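You operate a simulated robot arm through the tools that you are given. There is no shell and no other tool.

You run a simulated robot arm. Do the job below in one go: nothing can be reset, and whatever is moved stays where it is left.

Task
Shut DRAIN, stow the green hose in its holder and wipe the puddle.
Fine: the puddle by the drip plate; wipe with the yellow cloth and put it back; the blue tank's DRAIN lever, all the way; leave WATER shut. What is to be rubbed or washed off counts as gone when no trace of it is left.

The check looks at the end state, three seconds after you hand in, the way a careful person would. Anything else that was tipped, shoved, dropped, spilled or broken makes it a failure. Flat cloth is picked up by pressing the open fingertips on it (5 to 10 N) and closing them slowly along it; thin cloth reads only 2 to 8 mm in the jaws.

Robot
A 6-joint arm with a two-finger parallel gripper, fixed in place. Base frame: the origin is on the floor under the middle of its stand, x ahead of it, y to its left, z up. Readings come in mm, rad, newtons and seconds.
With the tool pointing down near the work surface it reaches from about 280 to 640 mm from the base axis. Its first joint turns from -2.007 to 2.007 rad. Payload 3.43 kg.
The tool frame sits at the grasp point between the pads (the TCP): z along the fingers, y along the line on which they close. The tips reach 34 mm beyond it. The gripper opens to 128 mm. The fingers are 24 mm wide and 12 mm thick; the gripper's body (48 by 130 mm) begins 96 mm behind the TCP.
Orientation is told as [roll, pitch, yaw] about the base's x, y, z axes, in that order, counted from this pose: with the fingers straight down and closing along the base's y, the tool's x points along the base's -x, its y along +y and its z along -z.

Tools
- The arm moves only by the tool play_rows. Its argument "rows" is a list of rows, each an object (a shift or turn left out is 0, a gripper value left out holds the last) with "rot": the turn, a rotation vector about the base's x, y, z in degrees, a list of three; "xyz": the shift along the base's x, y, z in cm, a list of three; "hand": the opening, from 0 (shut) to 1 (fully open). In form: [{"rot": [rx, ry, rz], "xyz": [dx, dy, dz], "hand": hand}, ...]. A call has 1 to 20 rows; each row shifts and turns the commanded pose from where the row before left it. A row lasts 0.2 s, in which the tool goes at most 50 mm and 0.15 rad; a call with a longer step from one row to the next is refused whole, and so is a gripper value outside its range. A pose out of reach is approached as far as the arm can. The call stops where the force on the tool passes 40 N (or 10 N more than at its start, if that is more) or the arm is blocked; 0.2 s more then pass. Each finger travels about 153 mm/s and halts on what it meets, pressing with about 27 N; the grip force reading is that of the motor and also rises with nothing between the fingers. The clock runs only during rows and for 0.2 s after the last one: add rows that do not move to give the fingers time. It gives the time, the measured TCP pose, the force on the tool (base axes), the opening and the grip force at its end, in the units of the frame above (readings bear some noise), with the torque about the TCP (base axes, N m) and any sound that the robot's microphone picked up, and new pictures: "views" is both (left out), scene, wrist or none.
- Cameras (640 x 400 px; columns grow to the right, rows downward): "scene" is fixed at [50.5, -651.4, 1604.9]; the picture's right is [0.87, -0.49, 0.00], its down [-0.25, -0.45, -0.86] and it looks along [0.42, 0.75, -0.52] (base axes); focal length 214 px, centre (320, 200). "wrist" rides on the gripper at [76, -11, -160] in the tool frame; the picture's right is [0.15, 0.99, 0.00], its down [-0.88, 0.13, -0.46] and it looks along [-0.45, 0.07, 0.89] (tool axes); focal length 234 px, centre (320, 200). There is no depth. A picture from a camera that has moved, and an enlarged one, comes with that camera's place and axes in the base frame and with its lens.
- move_column(by): slides the trunk up (or, below 0, down) by that many mm; the arm rides with it, the base frame stays. It gives what a move gives, with no picture.
- zoom(camera, box): a new picture of the part [left, top, right, bottom] of that camera's present view, enlarged. It takes no simulated time.
- finish_job(): hands the job in; it is judged then, once.

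Places have to be worked out from the pictures, the camera data and where the tool is seen. Open the gripper and draw the arm clear of the work before you hand the job in, unless the task says otherwise.

The tools are called after ">>>" by a JSON object that holds its "fn" and its "kwargs". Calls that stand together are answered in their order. play_rows: Moves the arm, as the interface text tells. Its arguments: {"type":"object","properties":{"rows":{"type":"array","items":{"type":"object","properties":{"rot":{"type":"array","items":{"type":"number"}},"xyz":{"type":"array","items":{"type":"number"}},"hand":{"type":"number"}}}},"views":{"type":"string","enum":["both","scene","wrist","none"]}},"required":["rows"]} The other tools are called the same way: move_column (by) moves the trunk up or down; zoom (camera, box) takes an enlarged picture of a part of a camera's view; finish_job () hands the job in.

At the start:

```text
time: 0.0
position: [154.3, -266.1, 1459.1]
orientation: [0.0, 0.0, -0.001]
wrist_force: [0.8, 0.4, -0.1]
moment: [0.02, -0.01, -0.01]
opening: 127.9
gripper_force: 0.0
trunk travel left (down, up): [-932.0, 58.0]
```

scene: 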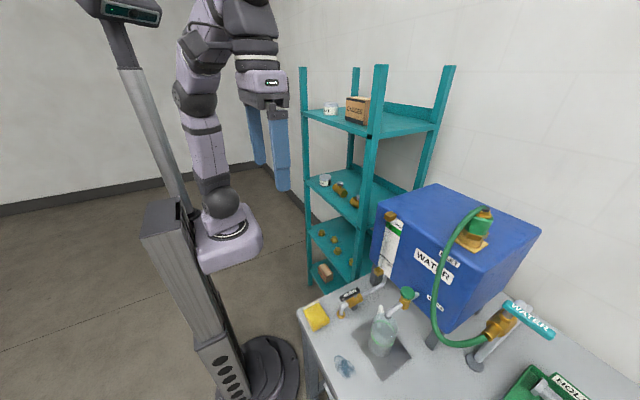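
wrist: 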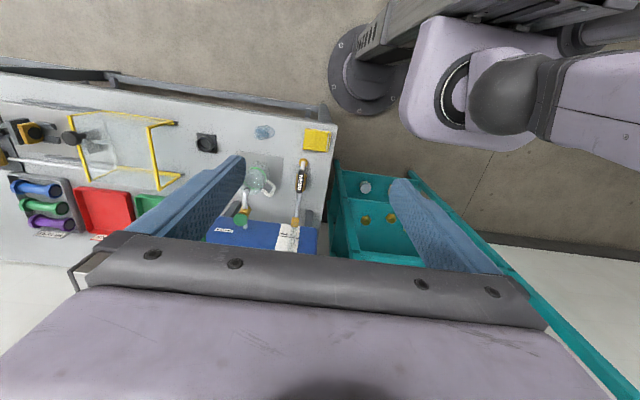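

I'll start by looking closer at the scene and wrist views to identify the tank, lever, hose, cloth, and puddle.

>>> {"fn": "zoom", "kwargs": {"camera": "scene", "box": [290, 250, 450, 400]}}

>>> {"fn": "zoom", "kwargs": {"camera": "scene", "box": [400, 180, 640, 400]}}

>>> {"fn": "zoom", "kwargs": {"camera": "wrist", "box": [180, 90, 350, 260]}}

>>> {"fn": "zoom", "kwargs": {"camera": "wrist", "box": [0, 60, 240, 270]}}

```text
2.67 times, centred on (370, 325) of scene
camera zoom: at [50.5, -651.4, 1604.9], right [0.87, -0.49, 0.0], down [-0.25, -0.45, -0.86], along [0.42, 0.75, -0.52], focal length 572 px, centre (187, -133)
```

zoom: 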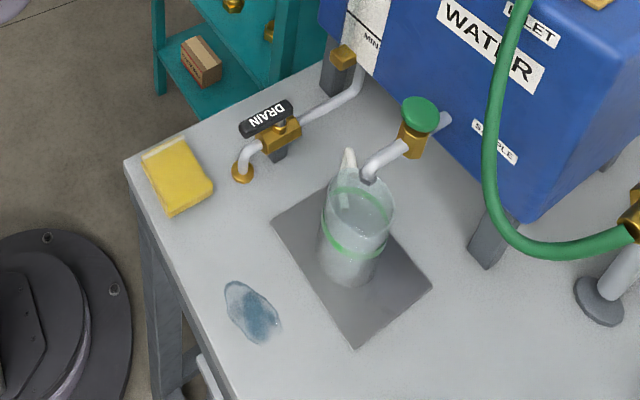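

```text
1.82 times, centred on (520, 290) of scene
camera zoom: at [50.5, -651.4, 1604.9], right [0.87, -0.49, 0.0], down [-0.25, -0.45, -0.86], along [0.42, 0.75, -0.52], focal length 390 px, centre (-44, 36)
```

zoom: 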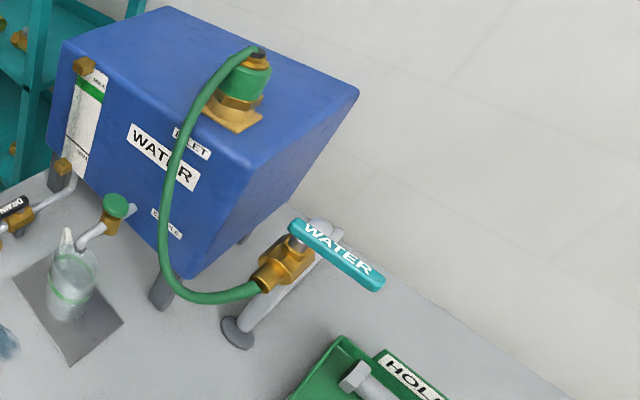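

```text
2.35 times, centred on (265, 175) of wrist
camera zoom: at [79.1, -276.4, 1619.8], right [-0.15, 0.99, 0.0], down [0.88, 0.13, 0.46], along [0.45, 0.07, -0.89], focal length 551 px, centre (449, 259)
```

zoom: 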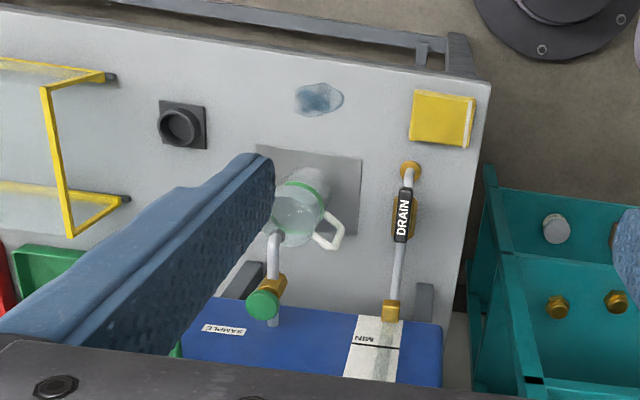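

```text
1.90 times, centred on (120, 165) of wrist
camera zoom: at [79.1, -276.4, 1619.8], right [-0.15, 0.99, 0.0], down [0.88, 0.13, 0.46], along [0.45, 0.07, -0.89], focal length 446 px, centre (701, 267)
```

zoom: 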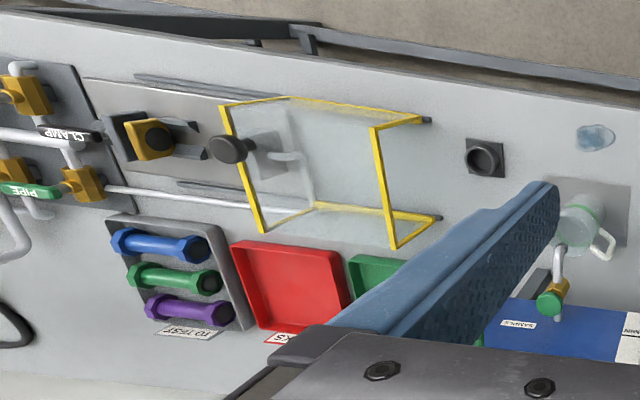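

The table surface seems to be around z≈840 (cloth triangulates near (256,-259)). I'll shift the arm along −y while it stays high, to see the holder area that the finger is hiding.

>>> {"fn": "play_rows", "kwargs": {"rows": [{"xyz": [0, -4, 0]}, {"xyz": [0, -4.5, 0]}, {"xyz": [0, -4.5, 0]}, {"xyz": [0, -4.5, 0]}, {"xyz": [0, -4.5, 0]}, {"xyz": [0, 0, 0]}], "views": "both"}}

```text
time: 1.4
position: [146.5, -444.5, 1389.8]
orientation: [-0.005, 0.0, 0.001]
wrist_force: [0.5, 0.4, -0.8]
moment: [0.0, 0.02, 0.0]
opening: 128.2
gripper_force: 0.1
out of reach, approached as far as the arm can: row 1, 2, 3, 4, 5
trunk travel left (down, up): [-932.0, 58.0]
camera wrist: at [70.0, -456.0, 1550.6], right [-0.15, 0.99, 0.0], down [0.88, 0.13, 0.46], along [0.45, 0.06, -0.89], focal length 234 px, centre (320, 200)
```

scene: 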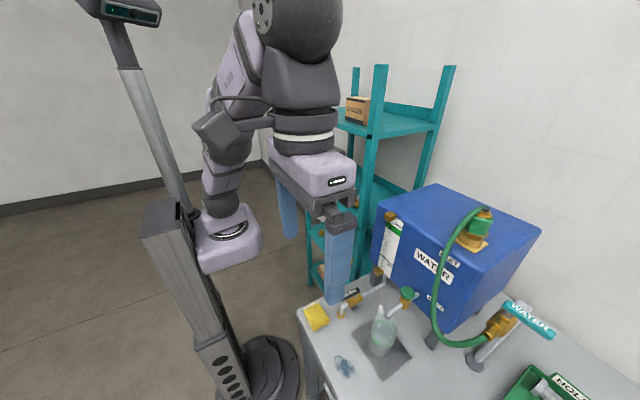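
wrist: 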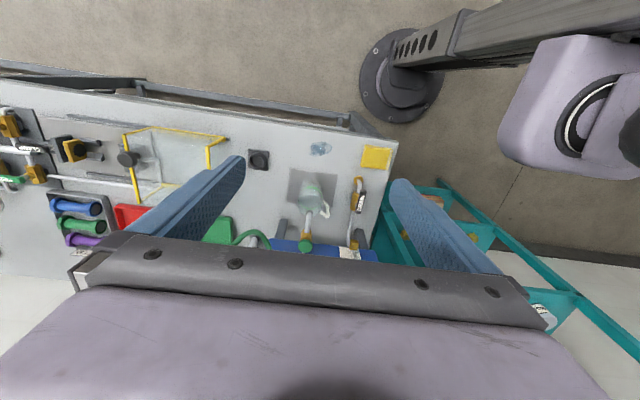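

Reach is limited this high, so the trunk must come down. First a closer look at the hose and holder in the scene view.

>>> {"fn": "zoom", "kwargs": {"camera": "scene", "box": [480, 290, 640, 400]}}

>>> {"fn": "zoom", "kwargs": {"camera": "scene", "box": [420, 190, 560, 290]}}

>>> {"fn": "zoom", "kwargs": {"camera": "wrist", "box": [190, 130, 410, 270]}}

```text
3.64 times, centred on (560, 345) of scene
camera zoom: at [50.5, -651.4, 1604.9], right [0.87, -0.49, 0.0], down [-0.25, -0.45, -0.86], along [0.42, 0.75, -0.52], focal length 780 px, centre (-553, -327)
```

zoom: 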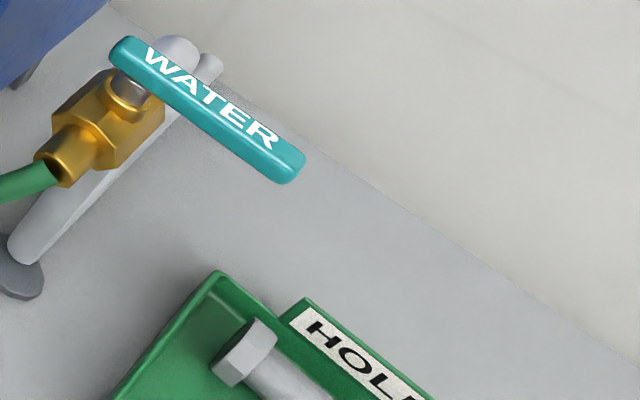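

```text
4.00 times, centred on (490, 240) of scene
camera zoom: at [50.5, -651.4, 1604.9], right [0.87, -0.49, 0.0], down [-0.25, -0.45, -0.86], along [0.42, 0.75, -0.52], focal length 858 px, centre (-360, 40)
```

zoom: 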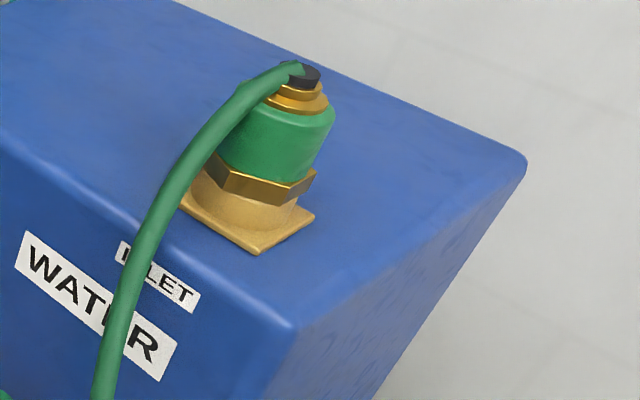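

```text
2.86 times, centred on (300, 200) of wrist
camera zoom: at [70.0, -456.0, 1550.6], right [-0.15, 0.99, 0.0], down [0.88, 0.13, 0.46], along [0.45, 0.06, -0.89], focal length 669 px, centre (377, 200)
```

zoom: 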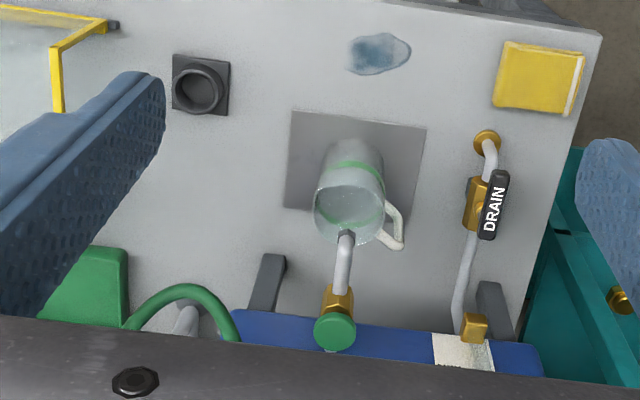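

The tank's front face seems to be at x≈500, DRAIN lever near (374,-290,925), puddle near (257,-428). There's a dark square socket near (316,-611), which may be the hose holder. I'll lower the arm over the free area in front to get closer views.

>>> {"fn": "play_rows", "kwargs": {"rows": [{"xyz": [0.9, 1.6, -4.0]}, {"xyz": [0.9, 1.6, -4.0]}, {"xyz": [0.9, 1.6, -4.0]}, {"xyz": [0.9, 1.6, -4.0]}, {"xyz": [0.9, 1.6, -4.0]}, {"xyz": [0.9, 1.4, -4.0]}, {}], "views": "both"}}

```text
time: 3.0
position: [201.0, -348.6, 1150.8]
orientation: [0.0, 0.0, 0.001]
wrist_force: [-0.3, 0.1, 0.4]
moment: [-0.06, -0.03, 0.04]
opening: 128.1
gripper_force: 0.2
trunk travel left (down, up): [-932.0, 58.0]
camera wrist: at [124.7, -359.9, 1311.2], right [-0.15, 0.99, 0.0], down [0.88, 0.13, 0.46], along [0.45, 0.07, -0.89], focal length 234 px, centre (320, 200)
```

scene: 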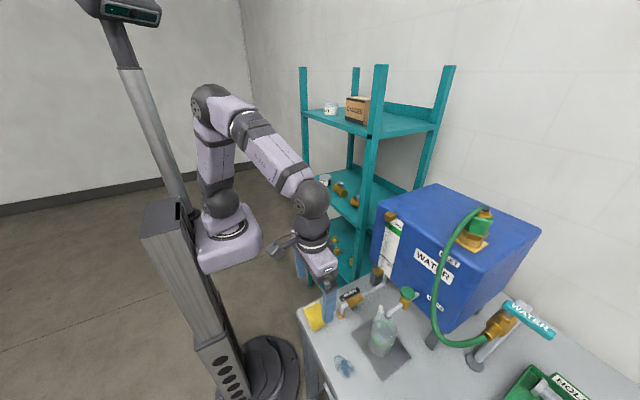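
wrist: 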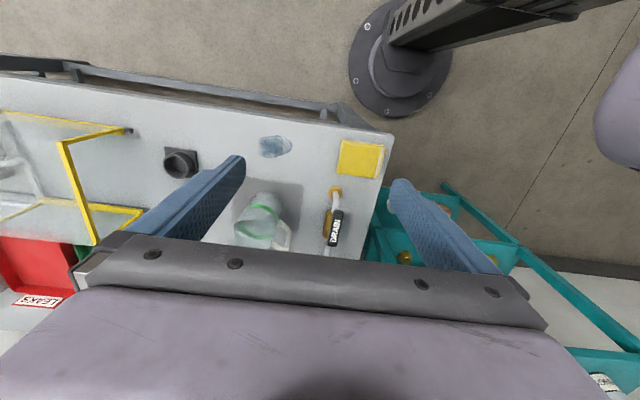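

The arm followed exactly from its measured pose. Zooming in on the drain valve, puddle and the dark socket.

>>> {"fn": "zoom", "kwargs": {"camera": "wrist", "box": [230, 120, 400, 260]}}

>>> {"fn": "zoom", "kwargs": {"camera": "wrist", "box": [130, 110, 250, 210]}}

>>> {"fn": "zoom", "kwargs": {"camera": "wrist", "box": [0, 60, 160, 320]}}

```text
2.86 times, centred on (315, 190) of wrist
camera zoom: at [124.7, -359.9, 1311.2], right [-0.15, 0.99, 0.0], down [0.88, 0.13, 0.46], along [0.45, 0.07, -0.89], focal length 669 px, centre (334, 229)
```

zoom: 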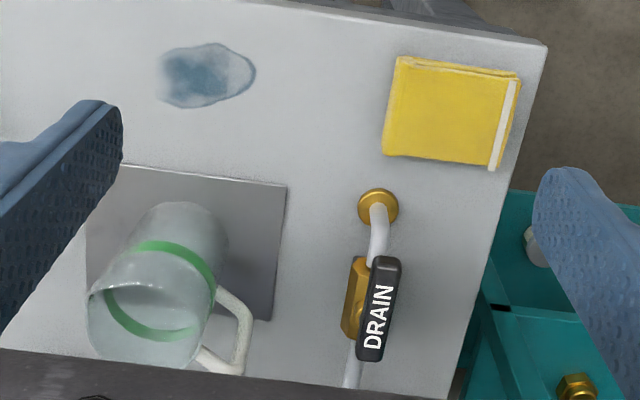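

```text
4.00 times, centred on (190, 160) of wrist
camera zoom: at [124.7, -359.9, 1311.2], right [-0.15, 0.99, 0.0], down [0.88, 0.13, 0.46], along [0.45, 0.07, -0.89], focal length 937 px, centre (840, 360)
```

zoom: 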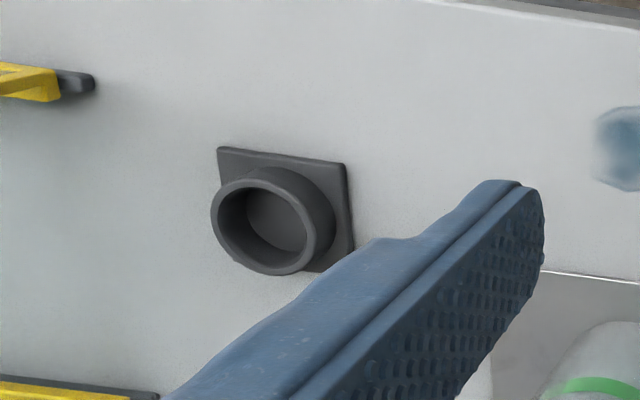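

```text
1.54 times, centred on (80, 190) of wrist
camera zoom: at [124.7, -359.9, 1311.2], right [-0.15, 0.99, 0.0], down [0.88, 0.13, 0.46], along [0.45, 0.07, -0.89], focal length 360 px, centre (689, 215)
```

zoom: 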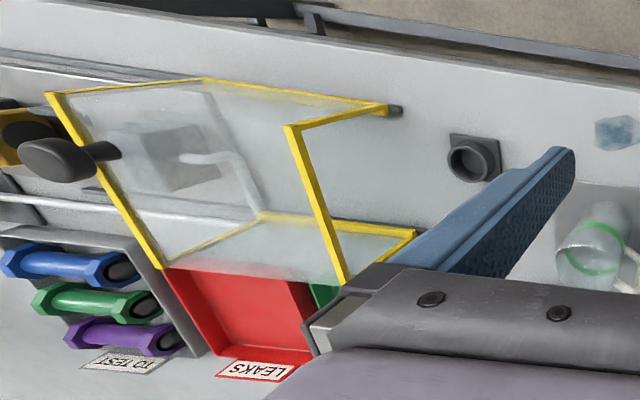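

The dark cup near (316,-611) looks like the hose holder. Let me zoom hard on the drain valve in both cameras to see its pivot and stops.

>>> {"fn": "zoom", "kwargs": {"camera": "scene", "box": [325, 260, 395, 325]}}

>>> {"fn": "zoom", "kwargs": {"camera": "wrist", "box": [305, 175, 375, 255]}}

>>> {"fn": "zoom", "kwargs": {"camera": "scene", "box": [470, 290, 560, 380]}}

```text
6.15 times, centred on (360, 292) of scene
camera zoom: at [50.5, -651.4, 1604.9], right [0.87, -0.49, 0.0], down [-0.25, -0.45, -0.86], along [0.42, 0.75, -0.52], focal length 1320 px, centre (74, -369)
```

zoom: 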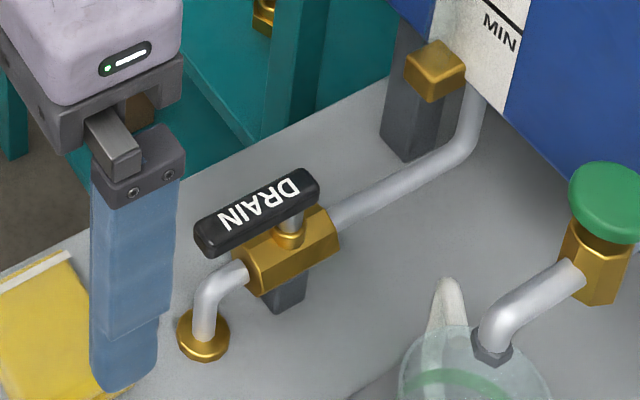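

```text
5.00 times, centred on (340, 215) of wrist
camera zoom: at [124.7, -359.9, 1311.2], right [-0.15, 0.99, 0.0], down [0.88, 0.13, 0.46], along [0.45, 0.07, -0.89], focal length 1171 px, centre (220, 125)
```

zoom: 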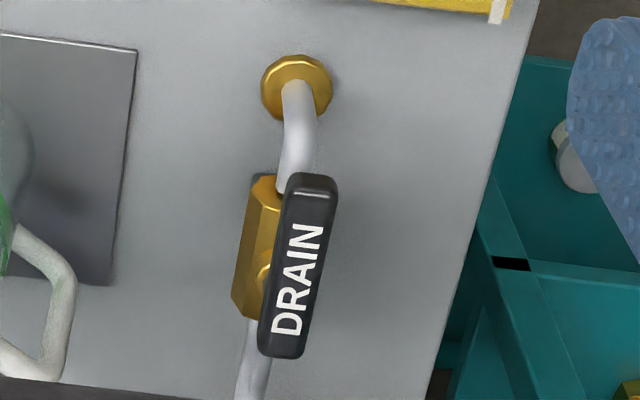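

```text
4.44 times, centred on (515, 335) of scene
camera zoom: at [50.5, -651.4, 1604.9], right [0.87, -0.49, 0.0], down [-0.25, -0.45, -0.86], along [0.42, 0.75, -0.52], focal length 953 px, centre (-547, -400)
```

zoom: 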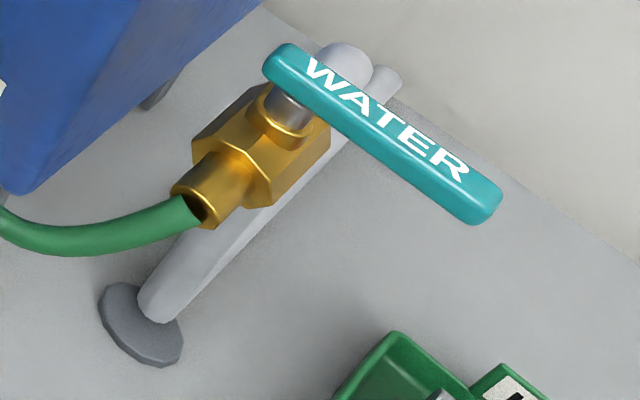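

The lever's stem is near its tank-side end (x≈400, y≈-294), handle pointing toward me along the pipe (open). I'll close the gripper and go above the +y side of the lever's free end.

>>> {"fn": "play_rows", "kwargs": {"rows": [{"xyz": [3, 1.9, -3], "hand": 0}, {"xyz": [3, 1.9, -3]}, {"xyz": [3, 1.9, -3]}, {"xyz": [3, 1.9, -3]}, {"xyz": [2.9, 1.8, -3]}, {}], "views": "both"}}

```text
time: 4.4
position: [348.1, -254.7, 1000.6]
orientation: [0.001, -0.001, 0.001]
wrist_force: [0.4, -0.1, -0.1]
moment: [-0.04, -0.02, -0.03]
opening: 0.0
gripper_force: 27.4
trunk travel left (down, up): [-932.0, 58.0]
camera wrist: at [272.5, -266.7, 1160.8], right [-0.15, 0.99, 0.0], down [0.88, 0.13, 0.46], along [0.45, 0.07, -0.89], focal length 234 px, centre (320, 200)
```

scene: 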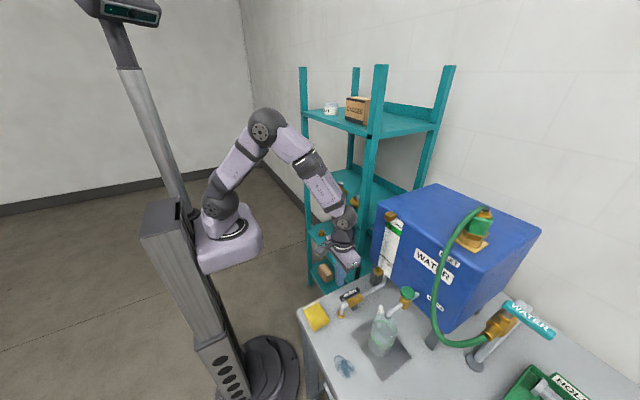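
wrist: 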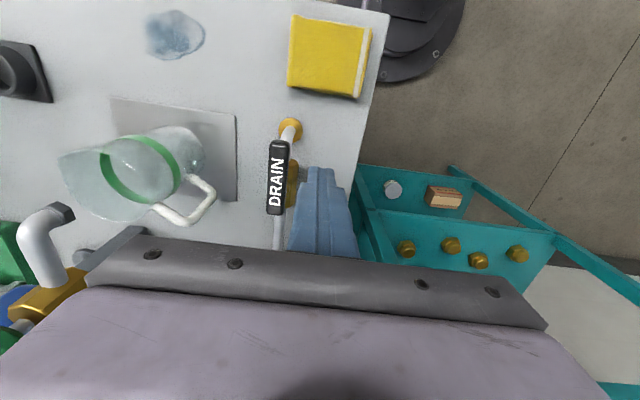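

The lever reads near y≈-297, spanning x≈330–408, z≈935–945. A zoom will refine that.

>>> {"fn": "zoom", "kwargs": {"camera": "wrist", "box": [230, 100, 370, 260]}}

>>> {"fn": "zoom", "kwargs": {"camera": "scene", "box": [325, 230, 405, 325]}}

```text
2.50 times, centred on (300, 180) of wrist
camera zoom: at [272.5, -266.7, 1160.8], right [-0.15, 0.99, 0.0], down [0.88, 0.13, 0.46], along [0.45, 0.07, -0.89], focal length 585 px, centre (370, 250)
```

zoom: 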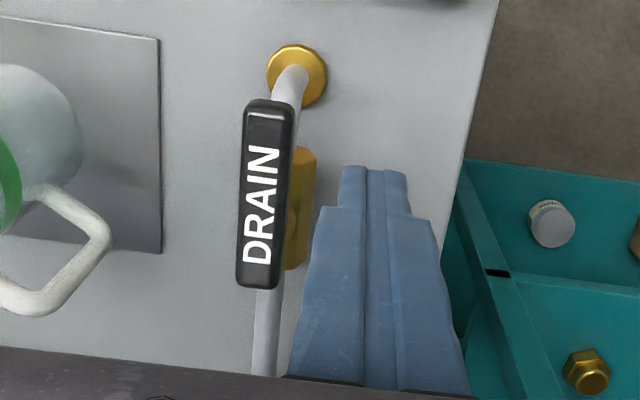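

```text
4.21 times, centred on (365, 278) of scene
camera zoom: at [50.5, -651.4, 1604.9], right [0.87, -0.49, 0.0], down [-0.25, -0.45, -0.86], along [0.42, 0.75, -0.52], focal length 903 px, centre (130, -126)
```

zoom: 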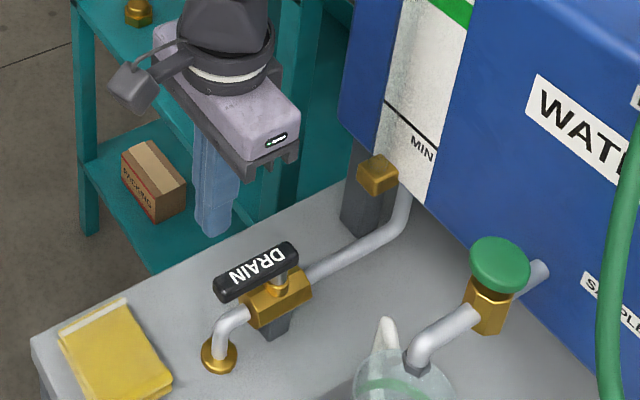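

Pivot ≈(385,-296); free end at x≈330. I lower the closed fingers beside the lever's +y side (tips z≈920), then push gently toward −y to see if it gives.

>>> {"fn": "play_rows", "kwargs": {"rows": [{"xyz": [0, 0, -2.3]}, {"xyz": [0, 0, -2.3]}, {}, {"xyz": [0, -0.6, 0]}, {"xyz": [0, -0.6, 0]}, {"xyz": [0, -0.5, 0]}, {"xyz": [0, -0.5, 0]}, {"xyz": [0, -0.5, 0]}], "views": "both"}}

```text
time: 6.2
position: [348.9, -283.2, 953.9]
orientation: [0.0, 0.0, 0.001]
wrist_force: [-0.7, 1.1, 0.4]
moment: [0.01, 0.0, 0.02]
opening: 0.0
gripper_force: 27.5
trunk travel left (down, up): [-932.0, 58.0]
camera wrist: at [273.0, -295.1, 1114.9], right [-0.15, 0.99, 0.0], down [0.88, 0.13, 0.46], along [0.45, 0.07, -0.89], focal length 234 px, centre (320, 200)
```

scene: 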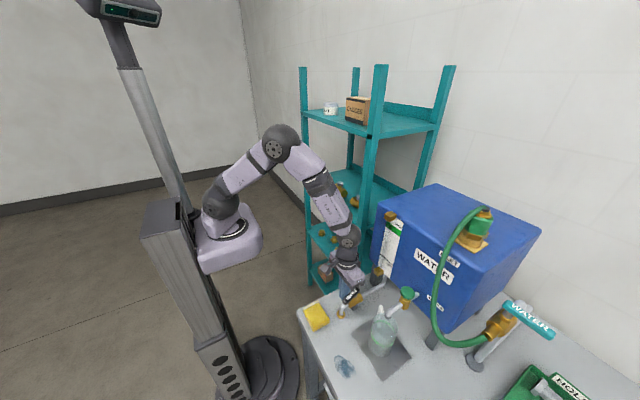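
wrist: 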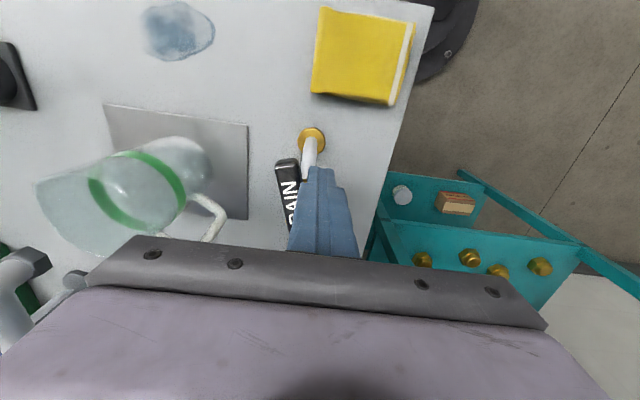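

The lever is turning toward −y with only ~1 N. I continue along the arc around the pivot up to 90°.

>>> {"fn": "play_rows", "kwargs": {"rows": [{"xyz": [-0.8, -0.9, 0]}, {"xyz": [0, -1.1, 0]}, {"xyz": [0.4, -1.1, 0]}, {"xyz": [0.8, -1.0, 0]}, {"xyz": [1.1, -0.7, 0]}, {}], "views": "both"}}

```text
time: 7.6
position: [361.7, -331.3, 954.1]
orientation: [-0.001, 0.0, 0.0]
wrist_force: [0.1, 0.1, -0.2]
moment: [-0.01, 0.03, -0.01]
opening: 0.0
gripper_force: 27.1
trunk travel left (down, up): [-932.0, 58.0]
camera wrist: at [287.3, -343.5, 1115.0], right [-0.15, 0.99, 0.0], down [0.88, 0.13, 0.46], along [0.45, 0.07, -0.89], focal length 234 px, centre (320, 200)
```

scene: 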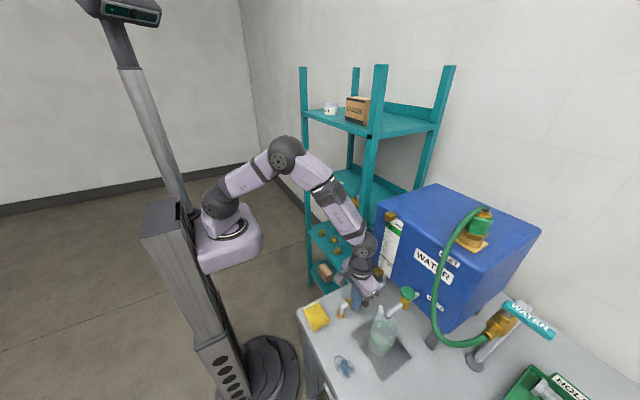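
wrist: 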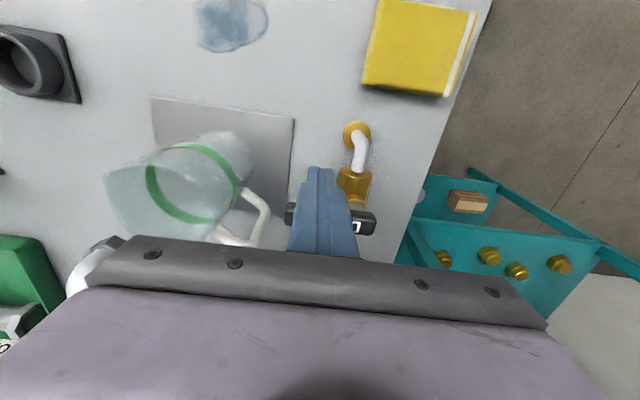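

The lever is now roughly across the pipe. I press on in +x in small steps until the stop resists.

>>> {"fn": "play_rows", "kwargs": {"rows": [{"xyz": [0.4, 0, 0]}, {"xyz": [0.4, 0, 0]}, {"xyz": [0.3, 0, 0]}, {}], "views": "wrist"}}

```text
time: 8.6
position: [370.2, -331.8, 954.4]
orientation: [0.002, 0.001, -0.001]
wrist_force: [-27.3, -6.5, 3.5]
moment: [0.0, 0.03, 0.0]
opening: 0.1
gripper_force: 26.9
trunk travel left (down, up): [-932.0, 58.0]
camera wrist: at [293.6, -344.3, 1114.9], right [-0.15, 0.99, 0.0], down [0.88, 0.13, 0.45], along [0.45, 0.07, -0.89], focal length 234 px, centre (320, 200)
```

wrist: 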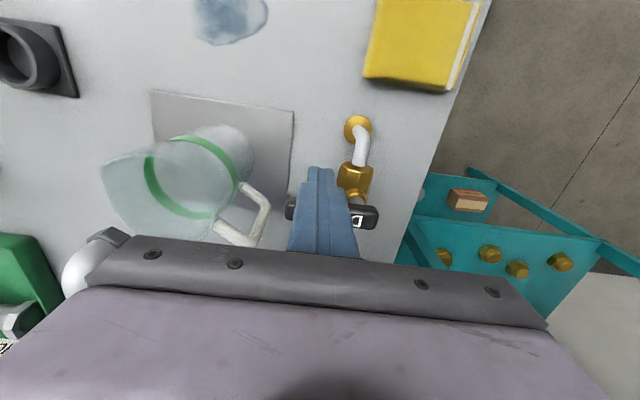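

Force rose to −27 N at the stop, so DRAIN is fully shut. I back off and rise straight up to look at the result and the tank top.

>>> {"fn": "play_rows", "kwargs": {"rows": [{"xyz": [-2, 0.3, 0]}, {"xyz": [-2, 0, 0]}, {"xyz": [0, 0, 5]}, {"xyz": [0, 0, 5]}, {"xyz": [0, 0, 5]}, {"xyz": [0, 0, 5]}, {"xyz": [0, 0, 5]}, {"xyz": [0, 0, 5]}, {}], "views": "both"}}

```text
time: 10.6
position: [334.9, -329.3, 1255.4]
orientation: [-0.002, 0.002, 0.0]
wrist_force: [-0.4, -0.9, -0.3]
moment: [0.01, 0.0, -0.01]
opening: 0.0
gripper_force: 27.5
trunk travel left (down, up): [-932.0, 58.0]
camera wrist: at [259.2, -340.9, 1416.7], right [-0.15, 0.99, 0.0], down [0.88, 0.13, 0.46], along [0.45, 0.07, -0.89], focal length 234 px, centre (320, 200)
```

scene: 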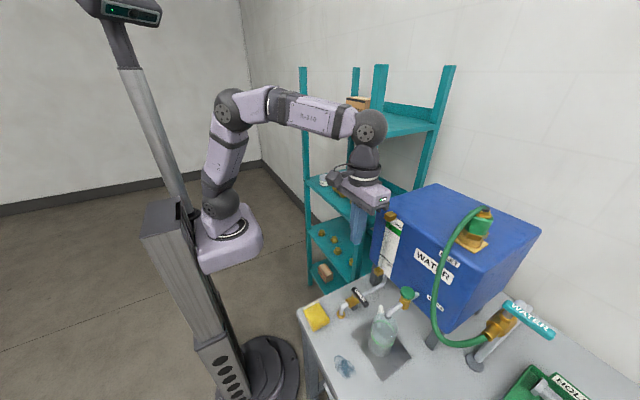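
wrist: 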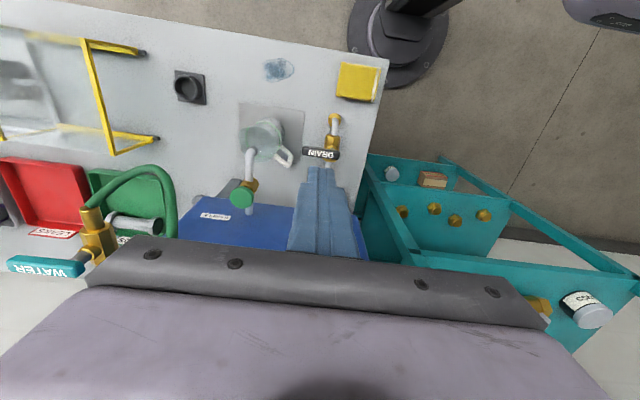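

DRAIN is now across the pipe. The coupler's axis estimates to ≈(575,-484) with the green body around z≈1297, too far for a vertical tool, so I tilt the tool ~55° and yaw −45° to look at it from the +y side of the hose.

>>> {"fn": "play_rows", "kwargs": {"rows": [{"xyz": [0.8, -0.3, 1.6], "rot": [0, -7.86, 0]}, {"xyz": [0.8, -0.3, 1.6], "rot": [0, -7.86, 0]}, {"xyz": [0.8, -0.3, 1.6], "rot": [0, -7.86, 0]}, {"xyz": [0.8, -0.3, 1.6], "rot": [0, -7.86, 0]}, {"xyz": [0.8, -0.3, 1.6], "rot": [0, -7.86, 0]}, {"xyz": [0.8, -0.3, 1.6], "rot": [0, -7.86, 0]}, {"xyz": [0.8, -0.3, 1.4], "rot": [0, -7.86, 0]}, {"xyz": [1.3, -0.5, 0.4], "rot": [0, 0, -7.5]}, {"xyz": [1.3, -0.5, 0.4], "rot": [0, 0, -7.5]}, {"xyz": [1.3, -0.5, 0.4], "rot": [0, 0, -7.5]}, {"xyz": [1.3, -0.5, 0.4], "rot": [0, 0, -7.5]}, {"xyz": [1.3, -0.5, 0.4], "rot": [0, 0, -7.5]}, {"xyz": [1.3, -0.5, 0.4], "rot": [0, 0, -7.5]}, {}], "views": "both"}}

```text
time: 13.6
position: [469.0, -378.3, 1388.4]
orientation: [-0.001, -0.961, -0.786]
wrist_force: [-0.2, 0.7, 0.0]
moment: [0.02, 0.0, 0.0]
opening: 0.1
gripper_force: 26.9
trunk travel left (down, up): [-932.0, 58.0]
camera wrist: at [337.4, -263.8, 1418.7], right [0.64, 0.76, -0.12], down [0.18, 0.0, 0.98], along [0.75, -0.65, -0.14], focal length 234 px, centre (320, 200)
```

scene: 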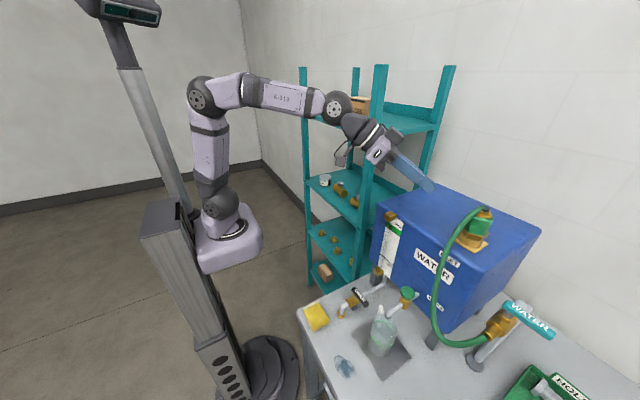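
wrist: 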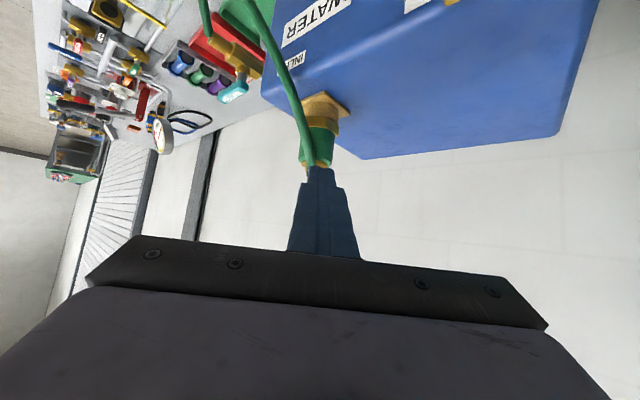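

The wrist picture (upside-down in this pose) now shows the coupler and hose. Zooming in.

>>> {"fn": "zoom", "kwargs": {"camera": "wrist", "box": [240, 30, 400, 200]}}

>>> {"fn": "zoom", "kwargs": {"camera": "wrist", "box": [180, 0, 340, 120]}}

>>> {"fn": "zoom", "kwargs": {"camera": "scene", "box": [420, 170, 520, 270]}}

```text
2.35 times, centred on (320, 115) of wrist
camera zoom: at [337.4, -263.8, 1418.7], right [0.64, 0.76, -0.12], down [0.18, 0.0, 0.98], along [0.75, -0.65, -0.14], focal length 551 px, centre (320, 400)
```

zoom: 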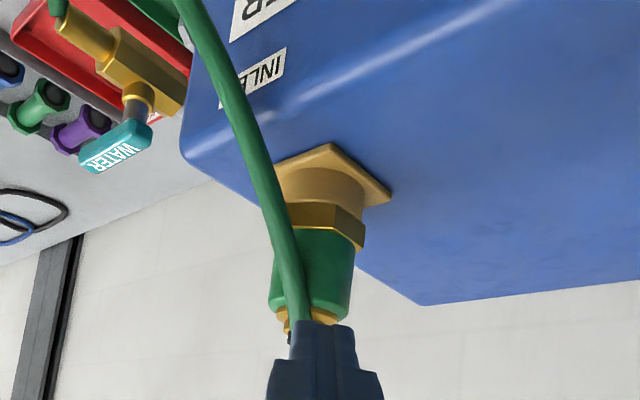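

```text
3.33 times, centred on (260, 60) of wrist
camera zoom: at [337.4, -263.8, 1418.7], right [0.64, 0.76, -0.12], down [0.18, 0.0, 0.98], along [0.75, -0.65, -0.14], focal length 781 px, centre (520, 667)
```

zoom: 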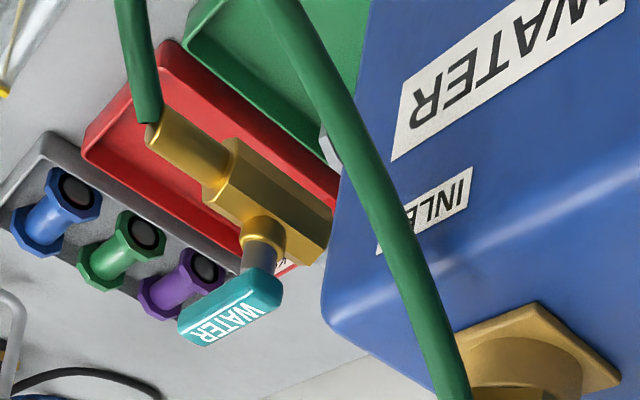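

```text
4.00 times, centred on (470, 220) of scene
camera zoom: at [50.5, -651.4, 1604.9], right [0.87, -0.49, 0.0], down [-0.25, -0.45, -0.86], along [0.42, 0.75, -0.52], focal length 858 px, centre (-280, 120)
```

zoom: 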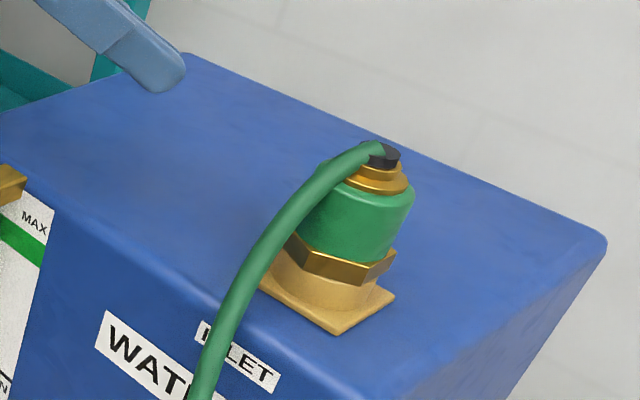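

Triangulation puts the coupler axis at ≈(571,-485), green body z≈1273–1315, ~52 mm wide; the hose leaves its top toward (−x,+y) and drops over the front edge near (502,-473,1257). An approach at yaw −30°, 30° below horizontal lets the hose pass midway between the fingers. I reorient, open to ~100 mm and step closer.

>>> {"fn": "play_rows", "kwargs": {"rows": [{"rot": [0, 0, 7.5], "hand": 0.8}, {"rot": [0, 0, 7.5]}, {"rot": [-2.5, -4.33, 0], "xyz": [0.2, -1.7, -0.9]}, {"xyz": [0.2, -1.7, -0.9]}, {"xyz": [0.2, -1.8, -0.9]}, {}], "views": "both"}}

```text
time: 15.0
position: [475.7, -430.8, 1362.4]
orientation: [-0.001, -1.048, -0.522]
wrist_force: [0.4, 0.6, -0.4]
moment: [-0.01, 0.0, -0.04]
opening: 102.1
gripper_force: 0.0
trunk travel left (down, up): [-932.0, 58.0]
camera wrist: at [316.7, -351.9, 1377.3], right [0.43, 0.89, -0.13], down [0.1, 0.09, 0.99], along [0.9, -0.44, -0.05], focal length 234 px, centre (320, 200)
```

scene: 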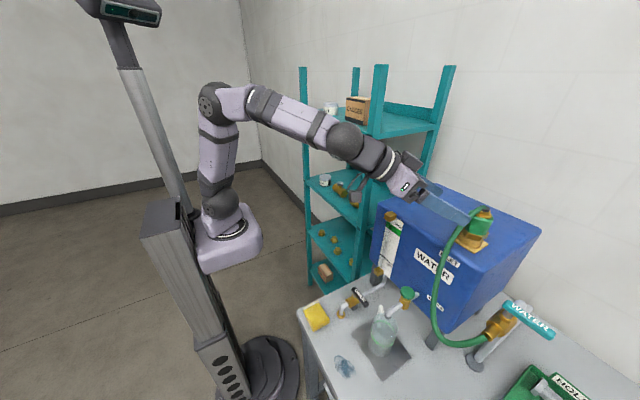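
wrist: 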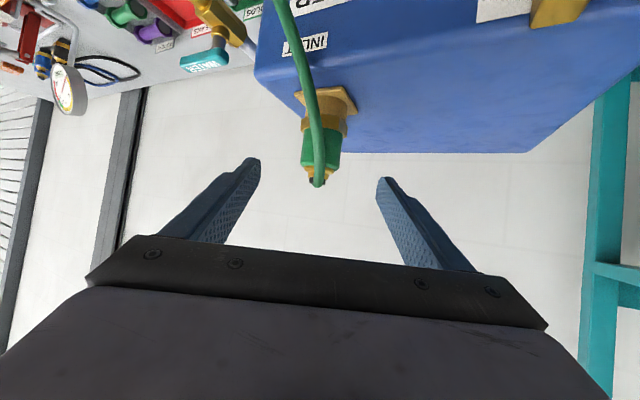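

The coupler sits centred between the open fingers, with the hose passing in the middle. I zoom to refine its geometry.

>>> {"fn": "zoom", "kwargs": {"camera": "wrist", "box": [250, 50, 400, 200]}}

>>> {"fn": "zoom", "kwargs": {"camera": "scene", "box": [400, 160, 520, 280]}}

```text
2.67 times, centred on (325, 125) of wrist
camera zoom: at [316.7, -351.9, 1377.3], right [0.43, 0.89, -0.13], down [0.1, 0.09, 0.99], along [0.9, -0.44, -0.05], focal length 624 px, centre (307, 400)
```

zoom: 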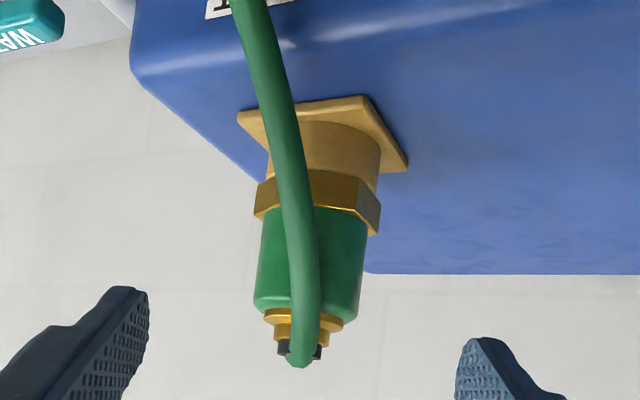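

```text
3.33 times, centred on (460, 220) of scene
camera zoom: at [50.5, -651.4, 1604.9], right [0.87, -0.49, 0.0], down [-0.25, -0.45, -0.86], along [0.42, 0.75, -0.52], focal length 715 px, centre (-147, 133)
```

zoom: 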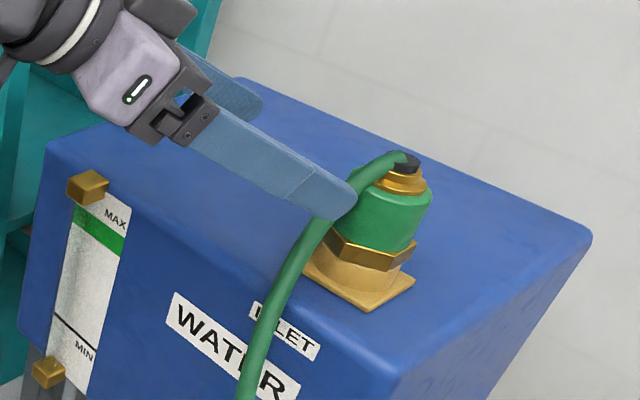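

Refined: axis ≈(571,-484), green body z≈1275–1318, ~51 mm diameter. I advance along the tool axis to put the TCP at its middle, with fingers still open.

>>> {"fn": "play_rows", "kwargs": {"rows": [{"xyz": [1.59, -0.89, -1.09]}, {"xyz": [1.59, -0.89, -1.09]}, {"xyz": [1.59, -0.89, -1.09]}, {"xyz": [1.59, -0.89, -1.09]}, {"xyz": [1.59, -0.89, -1.09]}, {"xyz": [1.59, -0.89, -1.09]}, {}], "views": "both"}}

```text
time: 16.6
position: [571.1, -484.2, 1296.8]
orientation: [0.0, -1.049, -0.523]
wrist_force: [-1.1, -0.8, -0.4]
moment: [0.0, 0.03, 0.0]
opening: 102.2
gripper_force: 0.0
trunk travel left (down, up): [-932.0, 58.0]
camera wrist: at [412.8, -406.0, 1311.3], right [0.43, 0.89, -0.13], down [0.1, 0.09, 0.99], along [0.9, -0.44, -0.05], focal length 234 px, centre (320, 200)
```

scene: 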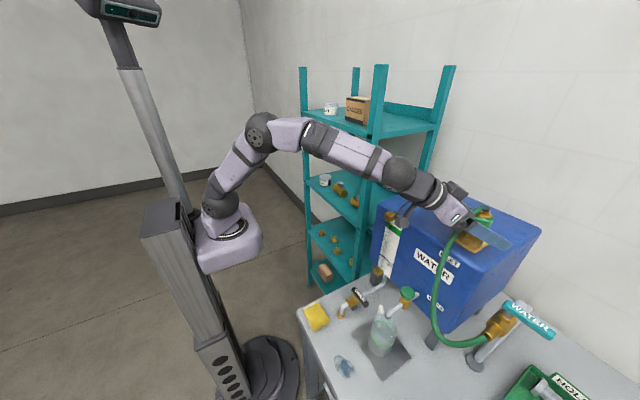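
wrist: 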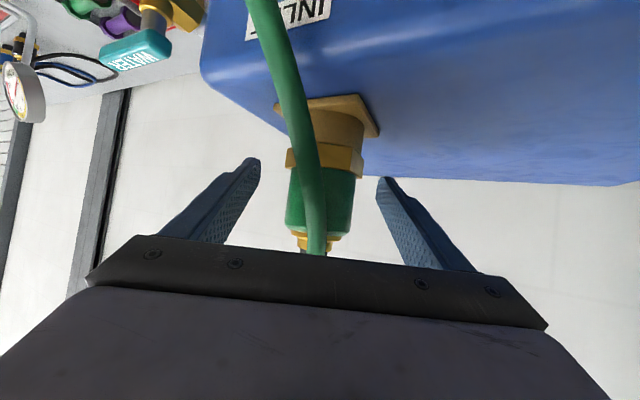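

The coupler is centred between the pads. To gain lifting room later, I raise the trunk 58 mm now (fingers open, nothing touching), then bring the arm back down.

>>> {"fn": "move_column", "kwargs": {"by": 58}}

```text
time: 17.6
position: [569.9, -484.1, 1353.0]
orientation: [0.001, -1.049, -0.522]
wrist_force: [0.7, -0.7, -0.8]
moment: [-0.01, -0.01, -0.01]
opening: 102.4
gripper_force: 0.2
trunk travel left (down, up): [-990.0, 0.0]
```

Trunk is up. Now I lower the arm back to the green body's mid height and close on it.

>>> {"fn": "play_rows", "kwargs": {"rows": [{"xyz": [0.1, 0, -2.8]}, {"xyz": [0, 0, -2.8]}, {}, {"hand": 0.5}, {"hand": 0.42}, {"hand": 0.2}, {}, {}], "views": "both"}}

```text
time: 19.4
position: [572.1, -485.3, 1297.7]
orientation: [0.0, -1.048, -0.522]
wrist_force: [0.2, 0.1, 0.1]
moment: [0.01, 0.0, -0.01]
opening: 47.1
gripper_force: 27.0
trunk travel left (down, up): [-990.0, 0.0]
camera wrist: at [414.7, -407.0, 1312.6], right [0.43, 0.89, -0.13], down [0.1, 0.09, 0.99], along [0.9, -0.44, -0.05], focal length 234 px, centre (320, 200)
```

scene: 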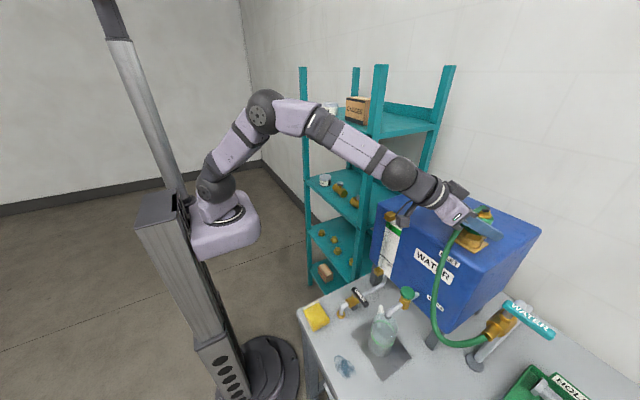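
wrist: 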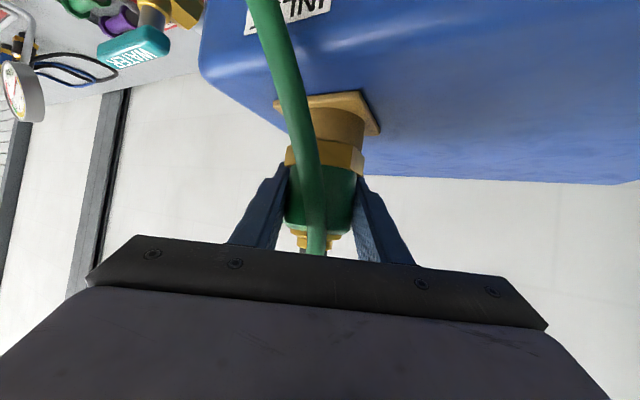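

Gripped at 47 mm with no side load. I pull straight up in small steps and watch the force.

>>> {"fn": "play_rows", "kwargs": {"rows": [{"xyz": [0, 0, 0.4]}, {"xyz": [0, 0, 0.4]}, {"xyz": [0, 0, 0.4]}, {"xyz": [0, 0, 0.4]}, {}], "views": "both"}}

```text
time: 20.6
position: [572.5, -484.9, 1314.2]
orientation: [-0.001, -1.047, -0.524]
wrist_force: [-0.6, -0.7, -1.4]
moment: [-0.01, 0.0, 0.02]
opening: 47.0
gripper_force: 26.8
trunk travel left (down, up): [-990.0, 0.0]
camera wrist: at [414.7, -406.6, 1328.8], right [0.43, 0.89, -0.13], down [0.1, 0.09, 0.99], along [0.9, -0.44, -0.05], focal length 234 px, centre (320, 200)
```

scene: 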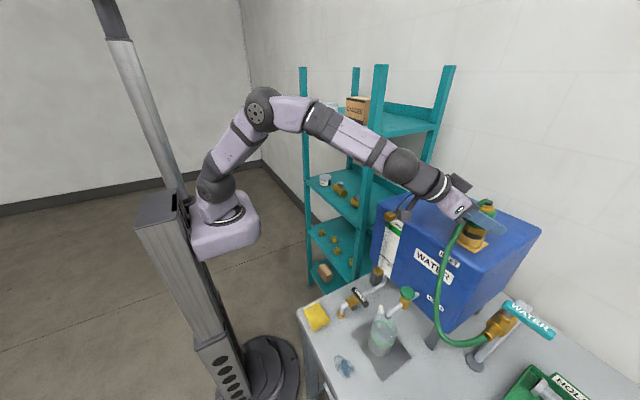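
wrist: 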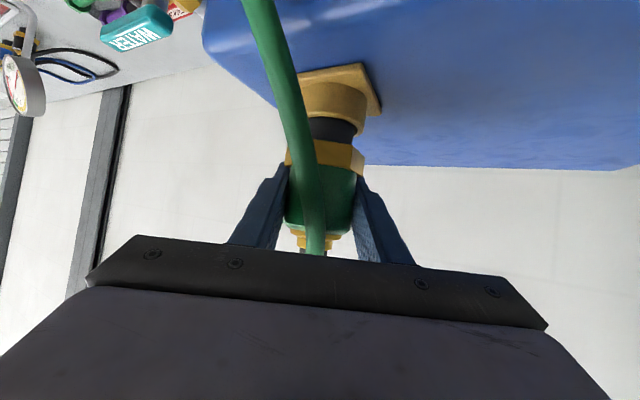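

It slides out freely; a black spigot under the hex is emerging. I keep lifting.

>>> {"fn": "play_rows", "kwargs": {"rows": [{"xyz": [0, 0, 0.8]}, {"xyz": [0, 0, 0.8]}, {"xyz": [0, 0, 0.8]}, {"xyz": [0, 0, 0.8]}, {"xyz": [0, 0, 0.8]}, {}], "views": "both"}}

```text
time: 22.0
position: [572.3, -485.0, 1354.1]
orientation: [0.0, -1.047, -0.522]
wrist_force: [0.5, -0.3, -1.4]
moment: [0.01, -0.02, -0.02]
opening: 46.9
gripper_force: 27.1
trunk travel left (down, up): [-990.0, 0.0]
camera wrist: at [414.5, -406.9, 1369.2], right [0.43, 0.89, -0.13], down [0.1, 0.09, 0.99], along [0.9, -0.44, -0.05], focal length 234 px, centre (320, 200)
```

scene: 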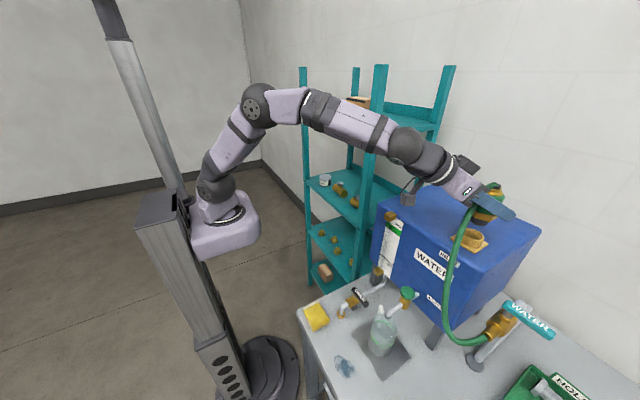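
wrist: 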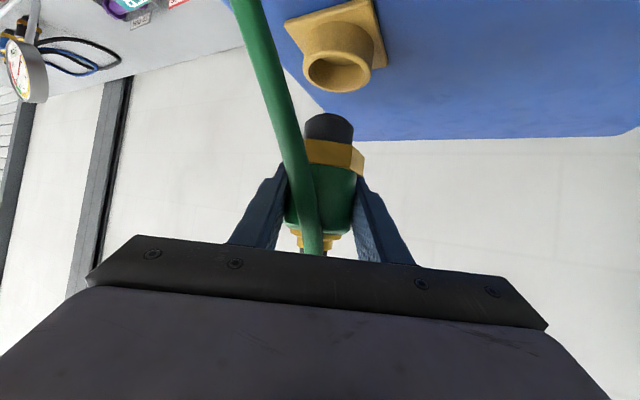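

The coupler is free. I zoom to measure its spigot relative to the TCP and to see how the hose hangs.

>>> {"fn": "zoom", "kwargs": {"camera": "wrist", "box": [240, 0, 420, 260]}}

>>> {"fn": "zoom", "kwargs": {"camera": "scene", "box": [400, 170, 540, 370]}}

```text
1.54 times, centred on (330, 130) of wrist
camera zoom: at [414.5, -406.9, 1369.2], right [0.43, 0.89, -0.13], down [0.1, 0.09, 0.99], along [0.9, -0.44, -0.05], focal length 360 px, centre (305, 308)
```

zoom: 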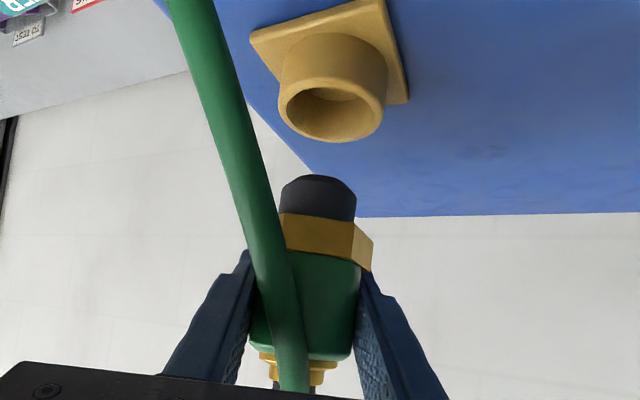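

```text
2.00 times, centred on (470, 270) of scene
camera zoom: at [50.5, -651.4, 1604.9], right [0.87, -0.49, 0.0], down [-0.25, -0.45, -0.86], along [0.42, 0.75, -0.52], focal length 429 px, centre (20, 60)
```

zoom: 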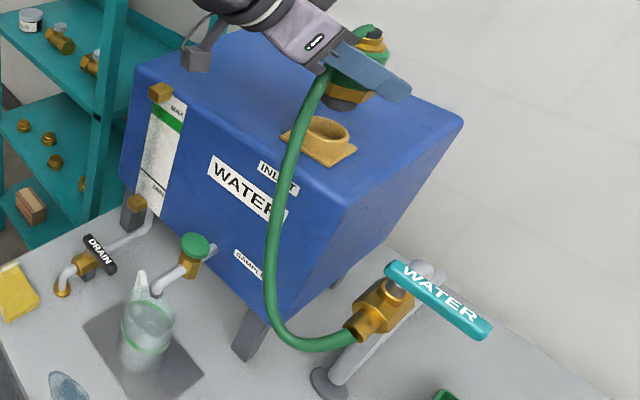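

The spigot bottom is ≈53 mm below the TCP (hex shoulder ≈35 mm below), spigot ≈36 mm wide. I carry it back off the tank (−x) at this height and watch how the hose follows.

>>> {"fn": "play_rows", "kwargs": {"rows": [{"xyz": [-2.5, 0, 0.2]}, {"xyz": [-3, 0, 0.2]}, {"xyz": [-3, 0, 0]}, {"xyz": [-3, 0, 0]}, {"xyz": [-3, 0, 0]}, {"xyz": [-2, 0, 0]}, {}], "views": "both"}}

```text
time: 23.6
position: [408.3, -483.6, 1358.9]
orientation: [-0.001, -1.048, -0.524]
wrist_force: [-0.2, -0.3, -0.8]
moment: [-0.01, 0.04, 0.02]
opening: 46.8
gripper_force: 26.8
trunk travel left (down, up): [-990.0, 0.0]
camera wrist: at [250.6, -406.2, 1374.0], right [0.43, 0.89, -0.13], down [0.1, 0.09, 0.99], along [0.9, -0.44, -0.05], focal length 234 px, centre (320, 200)
```

scene: 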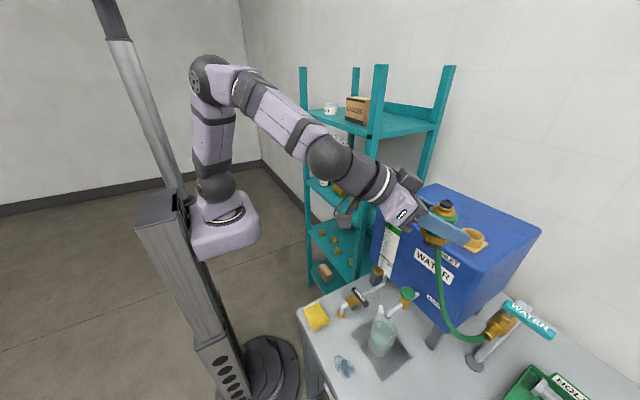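
wrist: 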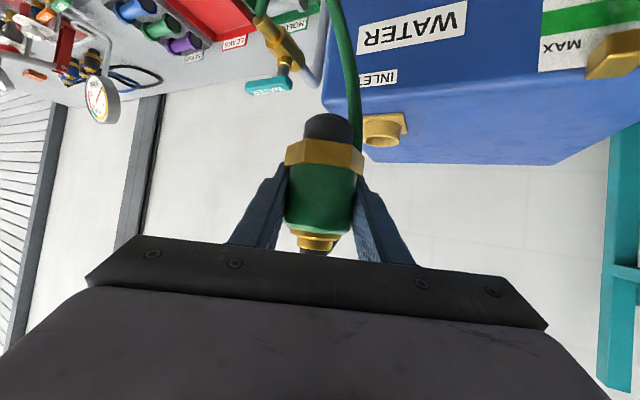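

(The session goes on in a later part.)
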